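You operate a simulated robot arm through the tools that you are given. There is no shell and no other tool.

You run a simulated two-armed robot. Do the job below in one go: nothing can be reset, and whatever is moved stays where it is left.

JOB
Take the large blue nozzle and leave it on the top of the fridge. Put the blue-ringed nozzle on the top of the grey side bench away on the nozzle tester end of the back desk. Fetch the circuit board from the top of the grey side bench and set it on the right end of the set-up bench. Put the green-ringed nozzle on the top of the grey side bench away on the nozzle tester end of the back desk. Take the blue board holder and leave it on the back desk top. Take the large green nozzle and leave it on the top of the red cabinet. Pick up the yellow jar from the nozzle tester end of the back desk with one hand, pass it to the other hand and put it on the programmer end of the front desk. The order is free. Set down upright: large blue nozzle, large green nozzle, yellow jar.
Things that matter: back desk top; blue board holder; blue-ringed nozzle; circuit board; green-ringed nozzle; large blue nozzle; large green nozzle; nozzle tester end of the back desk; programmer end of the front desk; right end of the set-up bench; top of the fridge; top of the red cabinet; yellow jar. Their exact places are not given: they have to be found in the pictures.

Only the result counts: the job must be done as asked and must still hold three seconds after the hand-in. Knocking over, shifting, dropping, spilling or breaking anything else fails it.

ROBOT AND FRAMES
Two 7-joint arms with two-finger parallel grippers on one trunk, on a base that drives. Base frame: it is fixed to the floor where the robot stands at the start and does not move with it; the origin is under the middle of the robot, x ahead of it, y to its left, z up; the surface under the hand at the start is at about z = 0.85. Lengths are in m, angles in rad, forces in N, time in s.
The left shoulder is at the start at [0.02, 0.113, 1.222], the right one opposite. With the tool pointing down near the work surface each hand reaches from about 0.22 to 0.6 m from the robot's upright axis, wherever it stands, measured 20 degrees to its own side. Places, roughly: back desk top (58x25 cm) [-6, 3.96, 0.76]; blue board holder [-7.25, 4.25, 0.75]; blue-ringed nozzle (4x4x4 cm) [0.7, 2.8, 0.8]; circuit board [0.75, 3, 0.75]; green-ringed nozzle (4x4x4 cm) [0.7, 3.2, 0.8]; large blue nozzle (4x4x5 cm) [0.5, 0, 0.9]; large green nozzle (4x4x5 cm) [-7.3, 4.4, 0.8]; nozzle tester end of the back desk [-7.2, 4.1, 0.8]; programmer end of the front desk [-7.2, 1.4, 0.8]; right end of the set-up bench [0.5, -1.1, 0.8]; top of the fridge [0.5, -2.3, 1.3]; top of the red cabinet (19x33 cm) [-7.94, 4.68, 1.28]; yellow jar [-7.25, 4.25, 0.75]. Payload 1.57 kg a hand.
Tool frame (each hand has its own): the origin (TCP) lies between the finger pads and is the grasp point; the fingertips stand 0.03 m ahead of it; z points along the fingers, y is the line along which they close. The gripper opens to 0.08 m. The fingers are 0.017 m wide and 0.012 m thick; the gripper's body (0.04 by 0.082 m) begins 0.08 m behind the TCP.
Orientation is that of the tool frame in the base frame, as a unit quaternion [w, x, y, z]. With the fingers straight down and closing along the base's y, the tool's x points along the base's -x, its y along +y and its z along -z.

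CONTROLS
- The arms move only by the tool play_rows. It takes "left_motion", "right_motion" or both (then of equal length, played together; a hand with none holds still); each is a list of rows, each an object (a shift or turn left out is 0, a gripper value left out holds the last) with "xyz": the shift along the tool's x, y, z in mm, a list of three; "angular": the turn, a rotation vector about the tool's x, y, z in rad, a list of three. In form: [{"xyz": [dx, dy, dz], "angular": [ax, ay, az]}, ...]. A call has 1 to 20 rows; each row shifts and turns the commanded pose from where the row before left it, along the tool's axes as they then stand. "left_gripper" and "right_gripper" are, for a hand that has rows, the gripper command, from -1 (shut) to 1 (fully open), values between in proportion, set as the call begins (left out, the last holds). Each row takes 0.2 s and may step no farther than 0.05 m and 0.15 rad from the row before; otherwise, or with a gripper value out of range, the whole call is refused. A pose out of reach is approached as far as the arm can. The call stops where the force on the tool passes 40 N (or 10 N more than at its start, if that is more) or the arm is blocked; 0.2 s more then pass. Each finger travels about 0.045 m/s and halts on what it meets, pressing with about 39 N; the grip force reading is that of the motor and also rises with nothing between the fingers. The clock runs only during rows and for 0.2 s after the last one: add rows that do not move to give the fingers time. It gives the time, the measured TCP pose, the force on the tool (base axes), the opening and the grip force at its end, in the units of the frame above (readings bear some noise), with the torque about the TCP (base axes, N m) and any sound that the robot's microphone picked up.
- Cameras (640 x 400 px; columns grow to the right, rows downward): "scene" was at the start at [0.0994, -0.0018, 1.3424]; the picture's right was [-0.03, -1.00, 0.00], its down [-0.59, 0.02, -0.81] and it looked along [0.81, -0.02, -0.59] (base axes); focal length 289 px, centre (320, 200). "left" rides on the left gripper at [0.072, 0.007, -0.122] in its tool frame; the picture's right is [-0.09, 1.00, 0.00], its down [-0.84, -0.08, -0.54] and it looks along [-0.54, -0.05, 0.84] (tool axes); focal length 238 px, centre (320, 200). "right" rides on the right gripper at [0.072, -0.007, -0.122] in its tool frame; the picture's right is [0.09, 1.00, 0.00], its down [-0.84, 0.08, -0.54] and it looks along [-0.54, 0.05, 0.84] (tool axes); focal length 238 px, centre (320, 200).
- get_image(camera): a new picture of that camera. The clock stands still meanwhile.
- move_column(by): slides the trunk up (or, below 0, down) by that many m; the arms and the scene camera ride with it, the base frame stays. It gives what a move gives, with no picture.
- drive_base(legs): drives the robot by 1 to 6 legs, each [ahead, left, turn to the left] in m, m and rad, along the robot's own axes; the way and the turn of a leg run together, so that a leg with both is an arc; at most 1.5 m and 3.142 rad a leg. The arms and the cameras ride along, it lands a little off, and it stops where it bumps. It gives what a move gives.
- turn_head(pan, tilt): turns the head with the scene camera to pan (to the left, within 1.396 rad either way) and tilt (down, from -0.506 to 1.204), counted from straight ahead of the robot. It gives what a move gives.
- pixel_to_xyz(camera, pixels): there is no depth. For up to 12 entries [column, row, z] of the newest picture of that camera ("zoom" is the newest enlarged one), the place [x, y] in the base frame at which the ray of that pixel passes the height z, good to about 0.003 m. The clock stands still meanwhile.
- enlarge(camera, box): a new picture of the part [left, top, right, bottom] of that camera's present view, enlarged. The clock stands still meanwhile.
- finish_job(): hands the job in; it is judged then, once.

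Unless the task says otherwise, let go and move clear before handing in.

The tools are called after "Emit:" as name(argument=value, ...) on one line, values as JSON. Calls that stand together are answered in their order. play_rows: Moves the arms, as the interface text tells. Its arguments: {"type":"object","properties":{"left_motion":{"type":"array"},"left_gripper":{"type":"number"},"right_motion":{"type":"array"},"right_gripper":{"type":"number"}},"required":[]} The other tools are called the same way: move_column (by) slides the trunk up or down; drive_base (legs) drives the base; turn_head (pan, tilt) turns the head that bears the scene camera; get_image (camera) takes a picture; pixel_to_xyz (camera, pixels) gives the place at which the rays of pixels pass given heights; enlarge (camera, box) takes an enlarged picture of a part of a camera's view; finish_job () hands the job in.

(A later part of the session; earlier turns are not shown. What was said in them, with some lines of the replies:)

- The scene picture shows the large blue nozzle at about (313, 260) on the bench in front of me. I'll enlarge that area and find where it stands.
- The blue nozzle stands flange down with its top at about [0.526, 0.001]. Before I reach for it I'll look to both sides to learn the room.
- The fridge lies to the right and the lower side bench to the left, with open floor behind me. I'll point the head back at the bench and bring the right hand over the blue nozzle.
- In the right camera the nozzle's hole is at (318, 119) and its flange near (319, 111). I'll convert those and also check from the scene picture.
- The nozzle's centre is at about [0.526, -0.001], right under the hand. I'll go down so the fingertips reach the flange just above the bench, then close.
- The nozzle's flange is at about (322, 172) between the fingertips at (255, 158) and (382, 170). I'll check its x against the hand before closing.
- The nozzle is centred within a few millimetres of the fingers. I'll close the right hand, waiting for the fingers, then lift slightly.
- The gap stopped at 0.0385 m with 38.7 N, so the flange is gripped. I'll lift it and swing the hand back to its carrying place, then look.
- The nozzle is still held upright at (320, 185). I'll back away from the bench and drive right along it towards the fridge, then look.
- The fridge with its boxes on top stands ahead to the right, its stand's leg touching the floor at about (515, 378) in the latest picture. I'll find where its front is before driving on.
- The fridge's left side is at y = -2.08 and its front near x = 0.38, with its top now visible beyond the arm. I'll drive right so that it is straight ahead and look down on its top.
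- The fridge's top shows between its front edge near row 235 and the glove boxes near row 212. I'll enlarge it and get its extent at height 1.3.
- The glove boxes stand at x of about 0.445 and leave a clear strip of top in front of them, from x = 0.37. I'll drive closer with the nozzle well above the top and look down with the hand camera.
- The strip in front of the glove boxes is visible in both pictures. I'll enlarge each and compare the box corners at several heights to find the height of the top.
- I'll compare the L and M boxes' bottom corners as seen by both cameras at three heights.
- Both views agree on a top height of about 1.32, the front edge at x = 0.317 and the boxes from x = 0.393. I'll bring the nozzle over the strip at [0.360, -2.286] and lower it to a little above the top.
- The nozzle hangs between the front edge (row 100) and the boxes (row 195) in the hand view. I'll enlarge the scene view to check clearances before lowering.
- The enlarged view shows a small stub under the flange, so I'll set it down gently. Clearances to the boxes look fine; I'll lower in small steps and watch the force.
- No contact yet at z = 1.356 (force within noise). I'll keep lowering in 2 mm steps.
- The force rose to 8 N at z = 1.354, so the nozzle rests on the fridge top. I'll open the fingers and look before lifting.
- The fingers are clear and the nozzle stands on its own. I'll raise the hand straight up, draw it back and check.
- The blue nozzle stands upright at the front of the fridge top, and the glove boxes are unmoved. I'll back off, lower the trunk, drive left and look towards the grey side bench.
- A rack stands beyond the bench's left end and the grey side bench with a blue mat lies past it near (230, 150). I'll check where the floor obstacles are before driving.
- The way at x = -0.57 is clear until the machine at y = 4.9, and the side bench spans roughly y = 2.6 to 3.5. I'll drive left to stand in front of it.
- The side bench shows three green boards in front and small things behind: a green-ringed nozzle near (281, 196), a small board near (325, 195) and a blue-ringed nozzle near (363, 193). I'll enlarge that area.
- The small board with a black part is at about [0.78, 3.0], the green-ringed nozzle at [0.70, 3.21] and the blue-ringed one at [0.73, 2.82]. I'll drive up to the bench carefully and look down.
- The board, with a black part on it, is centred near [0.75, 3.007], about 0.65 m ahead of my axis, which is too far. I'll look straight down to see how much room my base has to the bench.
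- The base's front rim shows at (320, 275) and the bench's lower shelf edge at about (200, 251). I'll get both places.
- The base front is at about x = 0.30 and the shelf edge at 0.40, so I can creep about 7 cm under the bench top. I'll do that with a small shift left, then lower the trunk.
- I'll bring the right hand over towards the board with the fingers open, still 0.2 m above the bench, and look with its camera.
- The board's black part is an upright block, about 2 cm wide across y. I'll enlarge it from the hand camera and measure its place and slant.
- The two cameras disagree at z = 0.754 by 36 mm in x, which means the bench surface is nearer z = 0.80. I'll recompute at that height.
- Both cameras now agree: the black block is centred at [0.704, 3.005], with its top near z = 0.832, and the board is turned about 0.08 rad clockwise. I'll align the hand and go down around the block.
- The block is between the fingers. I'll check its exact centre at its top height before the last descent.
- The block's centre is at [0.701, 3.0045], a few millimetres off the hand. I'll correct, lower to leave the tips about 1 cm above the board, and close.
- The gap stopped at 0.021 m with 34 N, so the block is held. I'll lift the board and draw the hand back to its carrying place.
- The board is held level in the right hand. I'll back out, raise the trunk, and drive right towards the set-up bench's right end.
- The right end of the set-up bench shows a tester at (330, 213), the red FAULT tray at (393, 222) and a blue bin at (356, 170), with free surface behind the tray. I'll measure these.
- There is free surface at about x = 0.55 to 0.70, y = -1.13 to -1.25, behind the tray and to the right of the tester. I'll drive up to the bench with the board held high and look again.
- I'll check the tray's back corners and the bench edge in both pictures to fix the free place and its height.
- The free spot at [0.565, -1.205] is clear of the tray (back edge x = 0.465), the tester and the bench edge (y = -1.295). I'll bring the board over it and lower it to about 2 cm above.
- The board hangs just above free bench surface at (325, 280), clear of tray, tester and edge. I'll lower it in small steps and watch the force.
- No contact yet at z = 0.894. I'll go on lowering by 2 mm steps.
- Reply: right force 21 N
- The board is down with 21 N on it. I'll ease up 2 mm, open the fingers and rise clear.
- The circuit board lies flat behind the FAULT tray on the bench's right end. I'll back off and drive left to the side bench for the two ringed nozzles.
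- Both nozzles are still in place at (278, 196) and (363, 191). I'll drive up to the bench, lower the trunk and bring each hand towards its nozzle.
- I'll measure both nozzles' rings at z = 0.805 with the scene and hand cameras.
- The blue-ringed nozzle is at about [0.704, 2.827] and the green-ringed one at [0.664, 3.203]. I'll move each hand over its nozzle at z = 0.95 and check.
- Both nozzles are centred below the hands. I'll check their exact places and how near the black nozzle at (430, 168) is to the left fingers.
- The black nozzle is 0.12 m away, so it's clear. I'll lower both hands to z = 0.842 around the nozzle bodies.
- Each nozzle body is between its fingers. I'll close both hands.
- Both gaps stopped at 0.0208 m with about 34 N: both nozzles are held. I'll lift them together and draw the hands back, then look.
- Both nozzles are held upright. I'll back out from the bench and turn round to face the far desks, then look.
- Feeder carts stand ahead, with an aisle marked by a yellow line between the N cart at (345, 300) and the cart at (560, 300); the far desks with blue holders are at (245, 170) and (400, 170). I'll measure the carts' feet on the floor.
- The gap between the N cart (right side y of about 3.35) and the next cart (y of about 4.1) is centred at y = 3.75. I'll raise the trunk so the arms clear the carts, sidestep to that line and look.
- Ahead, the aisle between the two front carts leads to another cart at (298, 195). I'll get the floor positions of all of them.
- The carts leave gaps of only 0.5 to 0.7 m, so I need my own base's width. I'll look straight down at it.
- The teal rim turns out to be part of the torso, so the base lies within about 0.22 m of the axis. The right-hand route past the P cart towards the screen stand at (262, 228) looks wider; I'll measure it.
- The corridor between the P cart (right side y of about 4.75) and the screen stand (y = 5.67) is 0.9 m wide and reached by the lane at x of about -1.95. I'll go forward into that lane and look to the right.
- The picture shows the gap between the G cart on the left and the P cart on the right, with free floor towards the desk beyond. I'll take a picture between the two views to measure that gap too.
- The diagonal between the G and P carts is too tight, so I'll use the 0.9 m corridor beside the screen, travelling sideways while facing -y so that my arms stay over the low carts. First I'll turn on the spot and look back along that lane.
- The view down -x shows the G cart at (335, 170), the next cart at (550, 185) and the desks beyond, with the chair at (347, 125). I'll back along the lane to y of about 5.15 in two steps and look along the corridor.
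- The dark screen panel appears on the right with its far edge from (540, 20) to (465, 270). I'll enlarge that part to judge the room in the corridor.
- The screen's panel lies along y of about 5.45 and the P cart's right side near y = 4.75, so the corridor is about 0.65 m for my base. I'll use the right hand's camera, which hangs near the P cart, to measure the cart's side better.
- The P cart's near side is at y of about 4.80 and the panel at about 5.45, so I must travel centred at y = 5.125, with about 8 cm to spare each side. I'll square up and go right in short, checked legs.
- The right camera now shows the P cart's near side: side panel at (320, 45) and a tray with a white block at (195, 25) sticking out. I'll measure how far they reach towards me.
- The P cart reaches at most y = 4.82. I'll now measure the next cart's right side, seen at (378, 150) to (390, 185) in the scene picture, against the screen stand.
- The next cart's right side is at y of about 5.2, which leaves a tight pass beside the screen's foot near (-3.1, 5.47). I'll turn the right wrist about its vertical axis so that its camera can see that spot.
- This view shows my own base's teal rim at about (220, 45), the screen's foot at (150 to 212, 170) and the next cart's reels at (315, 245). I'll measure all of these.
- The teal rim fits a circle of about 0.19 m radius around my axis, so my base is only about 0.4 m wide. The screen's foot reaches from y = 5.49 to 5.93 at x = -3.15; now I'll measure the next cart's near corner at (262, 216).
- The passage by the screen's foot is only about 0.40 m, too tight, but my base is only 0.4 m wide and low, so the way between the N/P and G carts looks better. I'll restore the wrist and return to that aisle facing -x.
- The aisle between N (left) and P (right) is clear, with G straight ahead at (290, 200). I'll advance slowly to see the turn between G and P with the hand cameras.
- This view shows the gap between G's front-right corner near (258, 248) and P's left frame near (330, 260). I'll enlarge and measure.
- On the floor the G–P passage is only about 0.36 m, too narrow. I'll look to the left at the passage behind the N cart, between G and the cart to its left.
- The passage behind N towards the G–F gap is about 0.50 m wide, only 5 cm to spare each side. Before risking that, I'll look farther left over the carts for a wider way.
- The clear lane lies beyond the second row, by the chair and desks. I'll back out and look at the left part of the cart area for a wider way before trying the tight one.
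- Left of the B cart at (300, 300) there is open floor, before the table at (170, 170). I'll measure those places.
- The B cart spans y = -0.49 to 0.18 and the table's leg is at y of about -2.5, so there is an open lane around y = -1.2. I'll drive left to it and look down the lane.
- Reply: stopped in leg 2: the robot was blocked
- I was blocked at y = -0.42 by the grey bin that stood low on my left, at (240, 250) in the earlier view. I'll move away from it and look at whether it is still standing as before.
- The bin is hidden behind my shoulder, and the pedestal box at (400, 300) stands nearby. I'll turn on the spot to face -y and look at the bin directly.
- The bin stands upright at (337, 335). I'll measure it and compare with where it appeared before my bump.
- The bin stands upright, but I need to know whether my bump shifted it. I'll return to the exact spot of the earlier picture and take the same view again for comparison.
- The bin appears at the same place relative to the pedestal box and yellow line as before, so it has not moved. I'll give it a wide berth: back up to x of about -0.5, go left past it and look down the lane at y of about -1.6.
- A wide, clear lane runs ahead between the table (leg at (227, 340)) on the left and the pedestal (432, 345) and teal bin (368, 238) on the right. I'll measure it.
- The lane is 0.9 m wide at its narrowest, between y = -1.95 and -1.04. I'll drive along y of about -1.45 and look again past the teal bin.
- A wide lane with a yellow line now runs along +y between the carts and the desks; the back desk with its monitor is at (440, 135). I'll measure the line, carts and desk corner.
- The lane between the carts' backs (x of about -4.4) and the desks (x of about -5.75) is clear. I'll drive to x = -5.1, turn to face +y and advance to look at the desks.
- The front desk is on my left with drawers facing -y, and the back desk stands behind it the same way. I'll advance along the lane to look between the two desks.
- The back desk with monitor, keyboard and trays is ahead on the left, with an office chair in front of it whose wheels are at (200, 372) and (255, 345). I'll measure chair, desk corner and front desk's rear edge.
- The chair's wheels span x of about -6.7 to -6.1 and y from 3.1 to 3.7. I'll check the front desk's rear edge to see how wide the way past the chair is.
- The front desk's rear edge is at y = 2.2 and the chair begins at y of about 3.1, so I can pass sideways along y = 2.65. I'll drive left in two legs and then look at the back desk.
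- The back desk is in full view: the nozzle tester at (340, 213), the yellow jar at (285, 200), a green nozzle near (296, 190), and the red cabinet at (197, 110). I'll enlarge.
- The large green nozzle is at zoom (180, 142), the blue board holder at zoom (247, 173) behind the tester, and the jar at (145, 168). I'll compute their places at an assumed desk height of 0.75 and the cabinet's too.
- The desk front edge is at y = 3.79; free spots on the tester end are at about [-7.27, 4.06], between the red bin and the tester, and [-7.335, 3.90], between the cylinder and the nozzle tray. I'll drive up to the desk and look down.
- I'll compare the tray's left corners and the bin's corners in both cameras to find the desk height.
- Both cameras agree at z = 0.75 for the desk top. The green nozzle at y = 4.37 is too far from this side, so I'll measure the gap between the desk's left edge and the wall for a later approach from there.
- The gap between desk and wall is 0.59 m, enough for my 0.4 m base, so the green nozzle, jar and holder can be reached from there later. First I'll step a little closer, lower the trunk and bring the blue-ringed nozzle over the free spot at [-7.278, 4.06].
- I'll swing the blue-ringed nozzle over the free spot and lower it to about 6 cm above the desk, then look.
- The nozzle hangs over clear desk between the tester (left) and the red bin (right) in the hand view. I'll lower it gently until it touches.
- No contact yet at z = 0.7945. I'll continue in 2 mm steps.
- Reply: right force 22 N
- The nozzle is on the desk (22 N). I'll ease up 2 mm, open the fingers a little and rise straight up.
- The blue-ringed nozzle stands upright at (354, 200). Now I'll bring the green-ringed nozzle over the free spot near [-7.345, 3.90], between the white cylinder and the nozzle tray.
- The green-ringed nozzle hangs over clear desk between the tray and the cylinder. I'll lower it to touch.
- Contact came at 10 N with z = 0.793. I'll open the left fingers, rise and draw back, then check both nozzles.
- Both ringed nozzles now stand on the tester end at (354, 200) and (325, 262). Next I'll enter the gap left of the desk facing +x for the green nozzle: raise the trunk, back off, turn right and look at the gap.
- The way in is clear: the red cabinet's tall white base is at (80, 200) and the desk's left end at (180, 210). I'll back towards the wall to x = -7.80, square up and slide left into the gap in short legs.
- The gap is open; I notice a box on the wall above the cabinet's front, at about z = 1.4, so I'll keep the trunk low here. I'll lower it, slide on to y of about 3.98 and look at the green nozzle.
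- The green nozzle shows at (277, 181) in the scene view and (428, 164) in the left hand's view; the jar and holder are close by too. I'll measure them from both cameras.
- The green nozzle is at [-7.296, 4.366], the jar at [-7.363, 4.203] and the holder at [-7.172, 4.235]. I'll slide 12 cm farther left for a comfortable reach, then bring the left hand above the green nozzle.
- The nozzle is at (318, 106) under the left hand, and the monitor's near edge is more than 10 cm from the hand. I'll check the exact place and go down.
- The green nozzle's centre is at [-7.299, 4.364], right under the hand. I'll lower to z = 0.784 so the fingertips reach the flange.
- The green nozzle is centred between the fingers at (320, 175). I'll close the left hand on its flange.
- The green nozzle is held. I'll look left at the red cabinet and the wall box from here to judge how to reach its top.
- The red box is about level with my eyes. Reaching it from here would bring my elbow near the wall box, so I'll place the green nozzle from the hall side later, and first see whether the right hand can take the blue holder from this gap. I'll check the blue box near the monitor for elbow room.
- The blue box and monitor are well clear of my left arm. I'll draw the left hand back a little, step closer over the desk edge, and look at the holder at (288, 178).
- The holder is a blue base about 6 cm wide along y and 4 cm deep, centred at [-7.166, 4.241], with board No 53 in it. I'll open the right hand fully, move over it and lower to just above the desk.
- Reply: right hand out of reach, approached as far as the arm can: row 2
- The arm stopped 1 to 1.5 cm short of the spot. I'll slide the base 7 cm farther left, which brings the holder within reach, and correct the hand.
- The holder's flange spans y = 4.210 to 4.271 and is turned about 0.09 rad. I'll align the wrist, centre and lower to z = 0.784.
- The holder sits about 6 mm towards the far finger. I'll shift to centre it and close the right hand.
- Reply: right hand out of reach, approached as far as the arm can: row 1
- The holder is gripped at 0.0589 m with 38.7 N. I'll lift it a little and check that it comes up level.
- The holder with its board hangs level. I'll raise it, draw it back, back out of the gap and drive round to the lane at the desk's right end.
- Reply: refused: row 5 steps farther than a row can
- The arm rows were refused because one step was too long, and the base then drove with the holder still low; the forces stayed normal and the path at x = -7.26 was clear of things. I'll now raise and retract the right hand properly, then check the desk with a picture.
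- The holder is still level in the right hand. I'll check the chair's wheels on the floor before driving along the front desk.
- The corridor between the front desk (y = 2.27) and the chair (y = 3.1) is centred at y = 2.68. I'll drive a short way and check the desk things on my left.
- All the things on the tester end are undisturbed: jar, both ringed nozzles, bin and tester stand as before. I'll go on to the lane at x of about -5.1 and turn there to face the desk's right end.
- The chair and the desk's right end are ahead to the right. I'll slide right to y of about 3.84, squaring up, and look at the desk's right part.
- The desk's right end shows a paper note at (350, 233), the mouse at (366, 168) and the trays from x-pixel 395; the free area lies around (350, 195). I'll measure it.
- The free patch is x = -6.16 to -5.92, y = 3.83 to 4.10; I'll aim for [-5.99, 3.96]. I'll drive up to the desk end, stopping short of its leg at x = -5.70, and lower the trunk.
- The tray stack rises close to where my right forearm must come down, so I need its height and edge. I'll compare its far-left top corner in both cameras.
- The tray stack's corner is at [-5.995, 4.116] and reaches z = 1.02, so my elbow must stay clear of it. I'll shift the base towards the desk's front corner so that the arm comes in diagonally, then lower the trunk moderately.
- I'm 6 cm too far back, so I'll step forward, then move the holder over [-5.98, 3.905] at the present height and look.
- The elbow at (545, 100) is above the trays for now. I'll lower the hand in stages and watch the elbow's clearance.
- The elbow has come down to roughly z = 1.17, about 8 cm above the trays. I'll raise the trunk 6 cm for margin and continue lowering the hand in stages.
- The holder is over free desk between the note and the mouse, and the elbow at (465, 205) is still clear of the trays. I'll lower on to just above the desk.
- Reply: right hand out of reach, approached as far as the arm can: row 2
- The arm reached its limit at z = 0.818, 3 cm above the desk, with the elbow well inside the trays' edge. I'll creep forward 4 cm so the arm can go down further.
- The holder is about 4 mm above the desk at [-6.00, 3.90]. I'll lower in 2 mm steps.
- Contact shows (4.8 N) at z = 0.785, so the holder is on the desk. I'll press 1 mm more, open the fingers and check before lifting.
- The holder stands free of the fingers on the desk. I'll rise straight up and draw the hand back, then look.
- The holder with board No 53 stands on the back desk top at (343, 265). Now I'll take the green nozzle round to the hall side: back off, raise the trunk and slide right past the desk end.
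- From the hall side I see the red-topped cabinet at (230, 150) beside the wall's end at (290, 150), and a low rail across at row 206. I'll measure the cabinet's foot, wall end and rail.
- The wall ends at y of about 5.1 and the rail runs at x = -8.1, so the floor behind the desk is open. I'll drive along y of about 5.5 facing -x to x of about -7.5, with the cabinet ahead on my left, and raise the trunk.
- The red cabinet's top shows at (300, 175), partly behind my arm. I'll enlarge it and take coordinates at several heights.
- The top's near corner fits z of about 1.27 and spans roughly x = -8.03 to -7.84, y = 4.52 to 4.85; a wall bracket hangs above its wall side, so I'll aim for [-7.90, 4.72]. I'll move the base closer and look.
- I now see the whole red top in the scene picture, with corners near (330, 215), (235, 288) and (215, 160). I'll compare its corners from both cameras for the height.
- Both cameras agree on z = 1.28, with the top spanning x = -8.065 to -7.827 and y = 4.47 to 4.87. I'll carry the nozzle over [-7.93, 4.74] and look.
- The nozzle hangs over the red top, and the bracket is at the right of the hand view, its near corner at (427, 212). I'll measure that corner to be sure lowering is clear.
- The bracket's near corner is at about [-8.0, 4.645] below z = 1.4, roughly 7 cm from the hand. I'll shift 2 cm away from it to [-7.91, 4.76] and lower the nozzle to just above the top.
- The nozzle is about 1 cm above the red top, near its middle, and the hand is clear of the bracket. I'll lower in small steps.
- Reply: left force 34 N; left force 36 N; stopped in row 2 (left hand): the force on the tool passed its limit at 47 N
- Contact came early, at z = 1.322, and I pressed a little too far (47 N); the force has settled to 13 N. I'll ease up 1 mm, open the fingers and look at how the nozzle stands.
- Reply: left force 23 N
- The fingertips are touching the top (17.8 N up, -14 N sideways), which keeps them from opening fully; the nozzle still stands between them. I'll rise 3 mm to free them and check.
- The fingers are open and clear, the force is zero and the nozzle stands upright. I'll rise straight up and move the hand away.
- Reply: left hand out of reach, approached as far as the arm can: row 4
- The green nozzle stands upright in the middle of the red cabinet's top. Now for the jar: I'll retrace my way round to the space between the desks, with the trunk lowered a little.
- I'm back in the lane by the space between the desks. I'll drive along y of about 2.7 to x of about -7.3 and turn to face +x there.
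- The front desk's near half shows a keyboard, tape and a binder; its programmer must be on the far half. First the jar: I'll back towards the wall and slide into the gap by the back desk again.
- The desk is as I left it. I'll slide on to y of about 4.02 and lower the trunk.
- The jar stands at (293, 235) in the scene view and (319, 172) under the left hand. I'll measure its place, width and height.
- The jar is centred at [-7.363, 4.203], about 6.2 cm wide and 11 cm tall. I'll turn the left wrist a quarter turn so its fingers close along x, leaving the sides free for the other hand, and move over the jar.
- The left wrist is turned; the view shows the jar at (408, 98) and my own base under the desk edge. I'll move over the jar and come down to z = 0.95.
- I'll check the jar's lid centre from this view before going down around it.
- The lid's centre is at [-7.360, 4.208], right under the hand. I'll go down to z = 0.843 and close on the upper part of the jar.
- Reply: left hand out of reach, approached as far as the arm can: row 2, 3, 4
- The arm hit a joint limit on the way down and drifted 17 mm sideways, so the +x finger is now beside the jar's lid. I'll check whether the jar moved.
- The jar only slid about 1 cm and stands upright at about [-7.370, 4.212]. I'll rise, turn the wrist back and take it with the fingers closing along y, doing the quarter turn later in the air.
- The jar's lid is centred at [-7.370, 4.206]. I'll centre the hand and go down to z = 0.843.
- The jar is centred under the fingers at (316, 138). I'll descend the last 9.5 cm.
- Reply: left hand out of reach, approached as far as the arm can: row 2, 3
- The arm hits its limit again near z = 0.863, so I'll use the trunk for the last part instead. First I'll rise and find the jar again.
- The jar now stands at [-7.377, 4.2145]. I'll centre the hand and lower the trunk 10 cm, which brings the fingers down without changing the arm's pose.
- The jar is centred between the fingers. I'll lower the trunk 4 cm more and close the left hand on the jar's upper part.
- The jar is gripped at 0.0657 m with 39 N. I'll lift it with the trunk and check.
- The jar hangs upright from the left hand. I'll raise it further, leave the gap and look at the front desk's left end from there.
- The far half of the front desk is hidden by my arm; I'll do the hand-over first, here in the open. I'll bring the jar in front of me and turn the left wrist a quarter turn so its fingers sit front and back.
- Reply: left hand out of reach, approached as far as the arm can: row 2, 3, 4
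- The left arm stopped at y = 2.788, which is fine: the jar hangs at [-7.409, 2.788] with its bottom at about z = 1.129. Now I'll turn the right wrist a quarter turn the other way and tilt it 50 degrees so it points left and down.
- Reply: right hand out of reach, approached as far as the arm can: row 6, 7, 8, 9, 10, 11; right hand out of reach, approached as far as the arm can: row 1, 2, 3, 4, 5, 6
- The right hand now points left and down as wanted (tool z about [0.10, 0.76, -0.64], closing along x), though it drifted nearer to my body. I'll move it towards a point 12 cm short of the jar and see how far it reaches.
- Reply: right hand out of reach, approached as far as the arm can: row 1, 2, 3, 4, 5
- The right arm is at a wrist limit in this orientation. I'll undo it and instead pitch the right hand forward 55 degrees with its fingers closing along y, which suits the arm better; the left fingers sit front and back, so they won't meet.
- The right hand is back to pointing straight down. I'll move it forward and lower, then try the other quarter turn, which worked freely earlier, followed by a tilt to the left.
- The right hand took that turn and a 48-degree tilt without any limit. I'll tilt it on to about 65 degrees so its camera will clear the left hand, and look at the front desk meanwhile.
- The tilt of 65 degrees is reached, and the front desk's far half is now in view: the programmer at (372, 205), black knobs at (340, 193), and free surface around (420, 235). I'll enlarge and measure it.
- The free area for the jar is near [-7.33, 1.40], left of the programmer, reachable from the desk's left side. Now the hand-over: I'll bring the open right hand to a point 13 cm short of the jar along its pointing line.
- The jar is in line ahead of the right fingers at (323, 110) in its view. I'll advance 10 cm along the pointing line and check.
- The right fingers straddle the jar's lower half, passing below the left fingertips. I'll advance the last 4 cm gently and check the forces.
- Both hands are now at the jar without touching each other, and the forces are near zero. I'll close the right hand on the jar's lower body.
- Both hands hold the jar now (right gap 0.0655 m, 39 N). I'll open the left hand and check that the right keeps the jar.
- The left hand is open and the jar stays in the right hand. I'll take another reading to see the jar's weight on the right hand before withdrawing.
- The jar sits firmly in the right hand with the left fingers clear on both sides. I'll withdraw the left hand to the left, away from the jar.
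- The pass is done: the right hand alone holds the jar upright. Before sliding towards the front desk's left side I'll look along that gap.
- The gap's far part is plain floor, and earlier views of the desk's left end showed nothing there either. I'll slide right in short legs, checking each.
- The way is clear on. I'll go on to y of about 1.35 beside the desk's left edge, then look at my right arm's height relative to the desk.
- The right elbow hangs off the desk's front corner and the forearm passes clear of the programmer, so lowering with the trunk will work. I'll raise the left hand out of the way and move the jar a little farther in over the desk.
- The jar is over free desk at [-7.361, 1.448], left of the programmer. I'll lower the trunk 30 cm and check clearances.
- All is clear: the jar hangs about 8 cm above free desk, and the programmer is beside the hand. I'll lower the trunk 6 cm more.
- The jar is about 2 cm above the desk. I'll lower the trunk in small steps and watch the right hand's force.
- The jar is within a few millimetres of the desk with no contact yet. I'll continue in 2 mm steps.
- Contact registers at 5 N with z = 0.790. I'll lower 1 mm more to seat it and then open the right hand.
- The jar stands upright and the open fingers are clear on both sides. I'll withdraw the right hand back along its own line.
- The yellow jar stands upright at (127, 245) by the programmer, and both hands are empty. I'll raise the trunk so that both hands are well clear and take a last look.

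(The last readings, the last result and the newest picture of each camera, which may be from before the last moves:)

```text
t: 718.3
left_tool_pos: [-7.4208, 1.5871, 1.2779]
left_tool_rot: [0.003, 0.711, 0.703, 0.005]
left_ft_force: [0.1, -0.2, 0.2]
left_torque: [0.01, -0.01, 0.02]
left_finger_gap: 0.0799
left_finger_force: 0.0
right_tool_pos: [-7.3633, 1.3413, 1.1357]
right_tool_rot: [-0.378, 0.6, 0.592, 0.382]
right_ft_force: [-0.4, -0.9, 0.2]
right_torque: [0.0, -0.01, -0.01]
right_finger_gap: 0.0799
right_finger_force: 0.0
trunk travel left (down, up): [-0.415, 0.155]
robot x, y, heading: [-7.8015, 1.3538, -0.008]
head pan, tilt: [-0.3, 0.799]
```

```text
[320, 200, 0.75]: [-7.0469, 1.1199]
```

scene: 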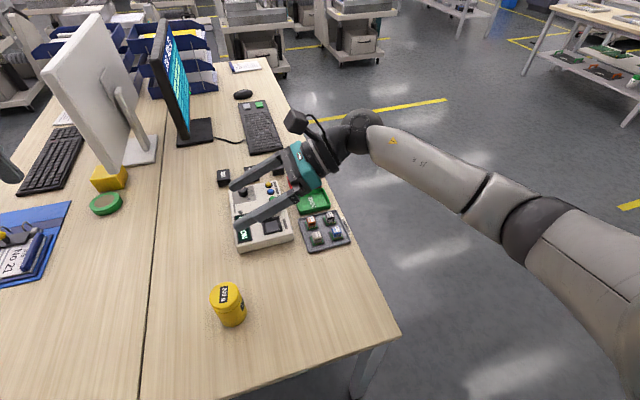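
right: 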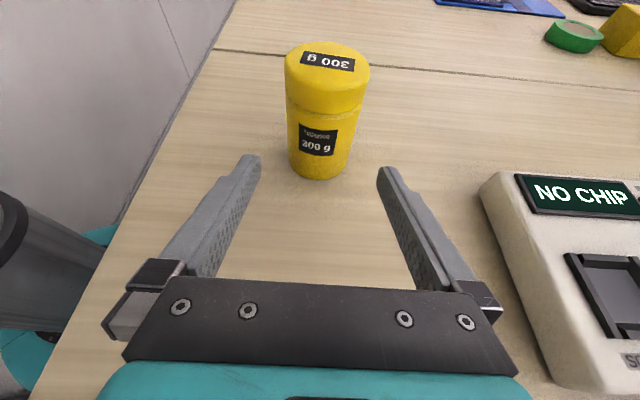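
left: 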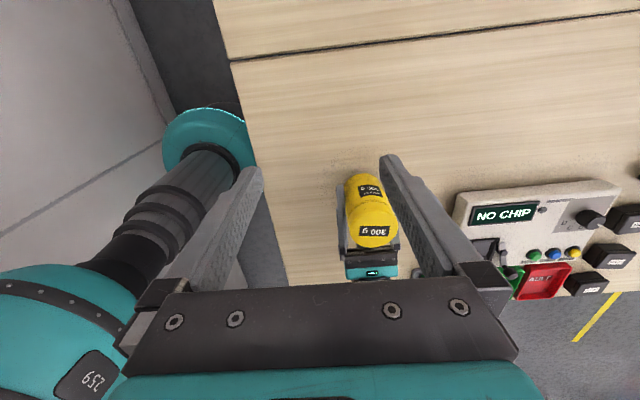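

The jar stands upright at (228, 303) on the programmer end, everything around it is undisturbed, and both hands are empty and clear. All seven parts of the job are done, so I'll hand it in.

Emit:
finish_job()

```text
The job is handed in.
```

I've handed the job in with all seven items placed; I don't have the judging result yet. The last pictures I took of each one showed it where it was asked for.

| Item | Where it stands | Notes |
|---|---|---|
| Large blue nozzle | Front strip of the fridge top | Upright, between the M and L glove boxes |
| Circuit board (No 39) | Right end of the set-up bench | Flat, behind the FAULT tray |
| Blue-ringed nozzle | Nozzle tester end of the back desk | Upright, between the red bin and the tester |
| Green-ringed nozzle | Nozzle tester end of the back desk | Upright, between the white cylinder and the nozzle tray |
| Blue board holder | Back desk top, near [-6.0, 3.90] | Board No 53 still in it |
| Large green nozzle | Middle of the red cabinet top | Upright |
| Yellow jar | Programmer end of the front desk, near [-7.36, 1.45] | Upright; picked up with the left hand and passed in the air to the right |

Some things went less smoothly and could matter to the judging:

- **Waste bin:** I bumped the grey bin near the set-up bench once and was stopped. Compared with an earlier picture from the same spot, it had not visibly moved and stayed upright.
- **Yellow jar:** Before I gripped it, the left hand pushed it about 1 to 2 cm on the back desk. It stayed upright.
- **Green nozzle:** I pressed it down briefly with about 47 N when setting it on the cabinet. It still stood upright after I let go.
- **Board holder:** A hand movement was refused because one step was too long, so the base drove off with the holder still low over the back desk. The force readings stayed normal, and a later picture showed the things on that part of the desk in place.
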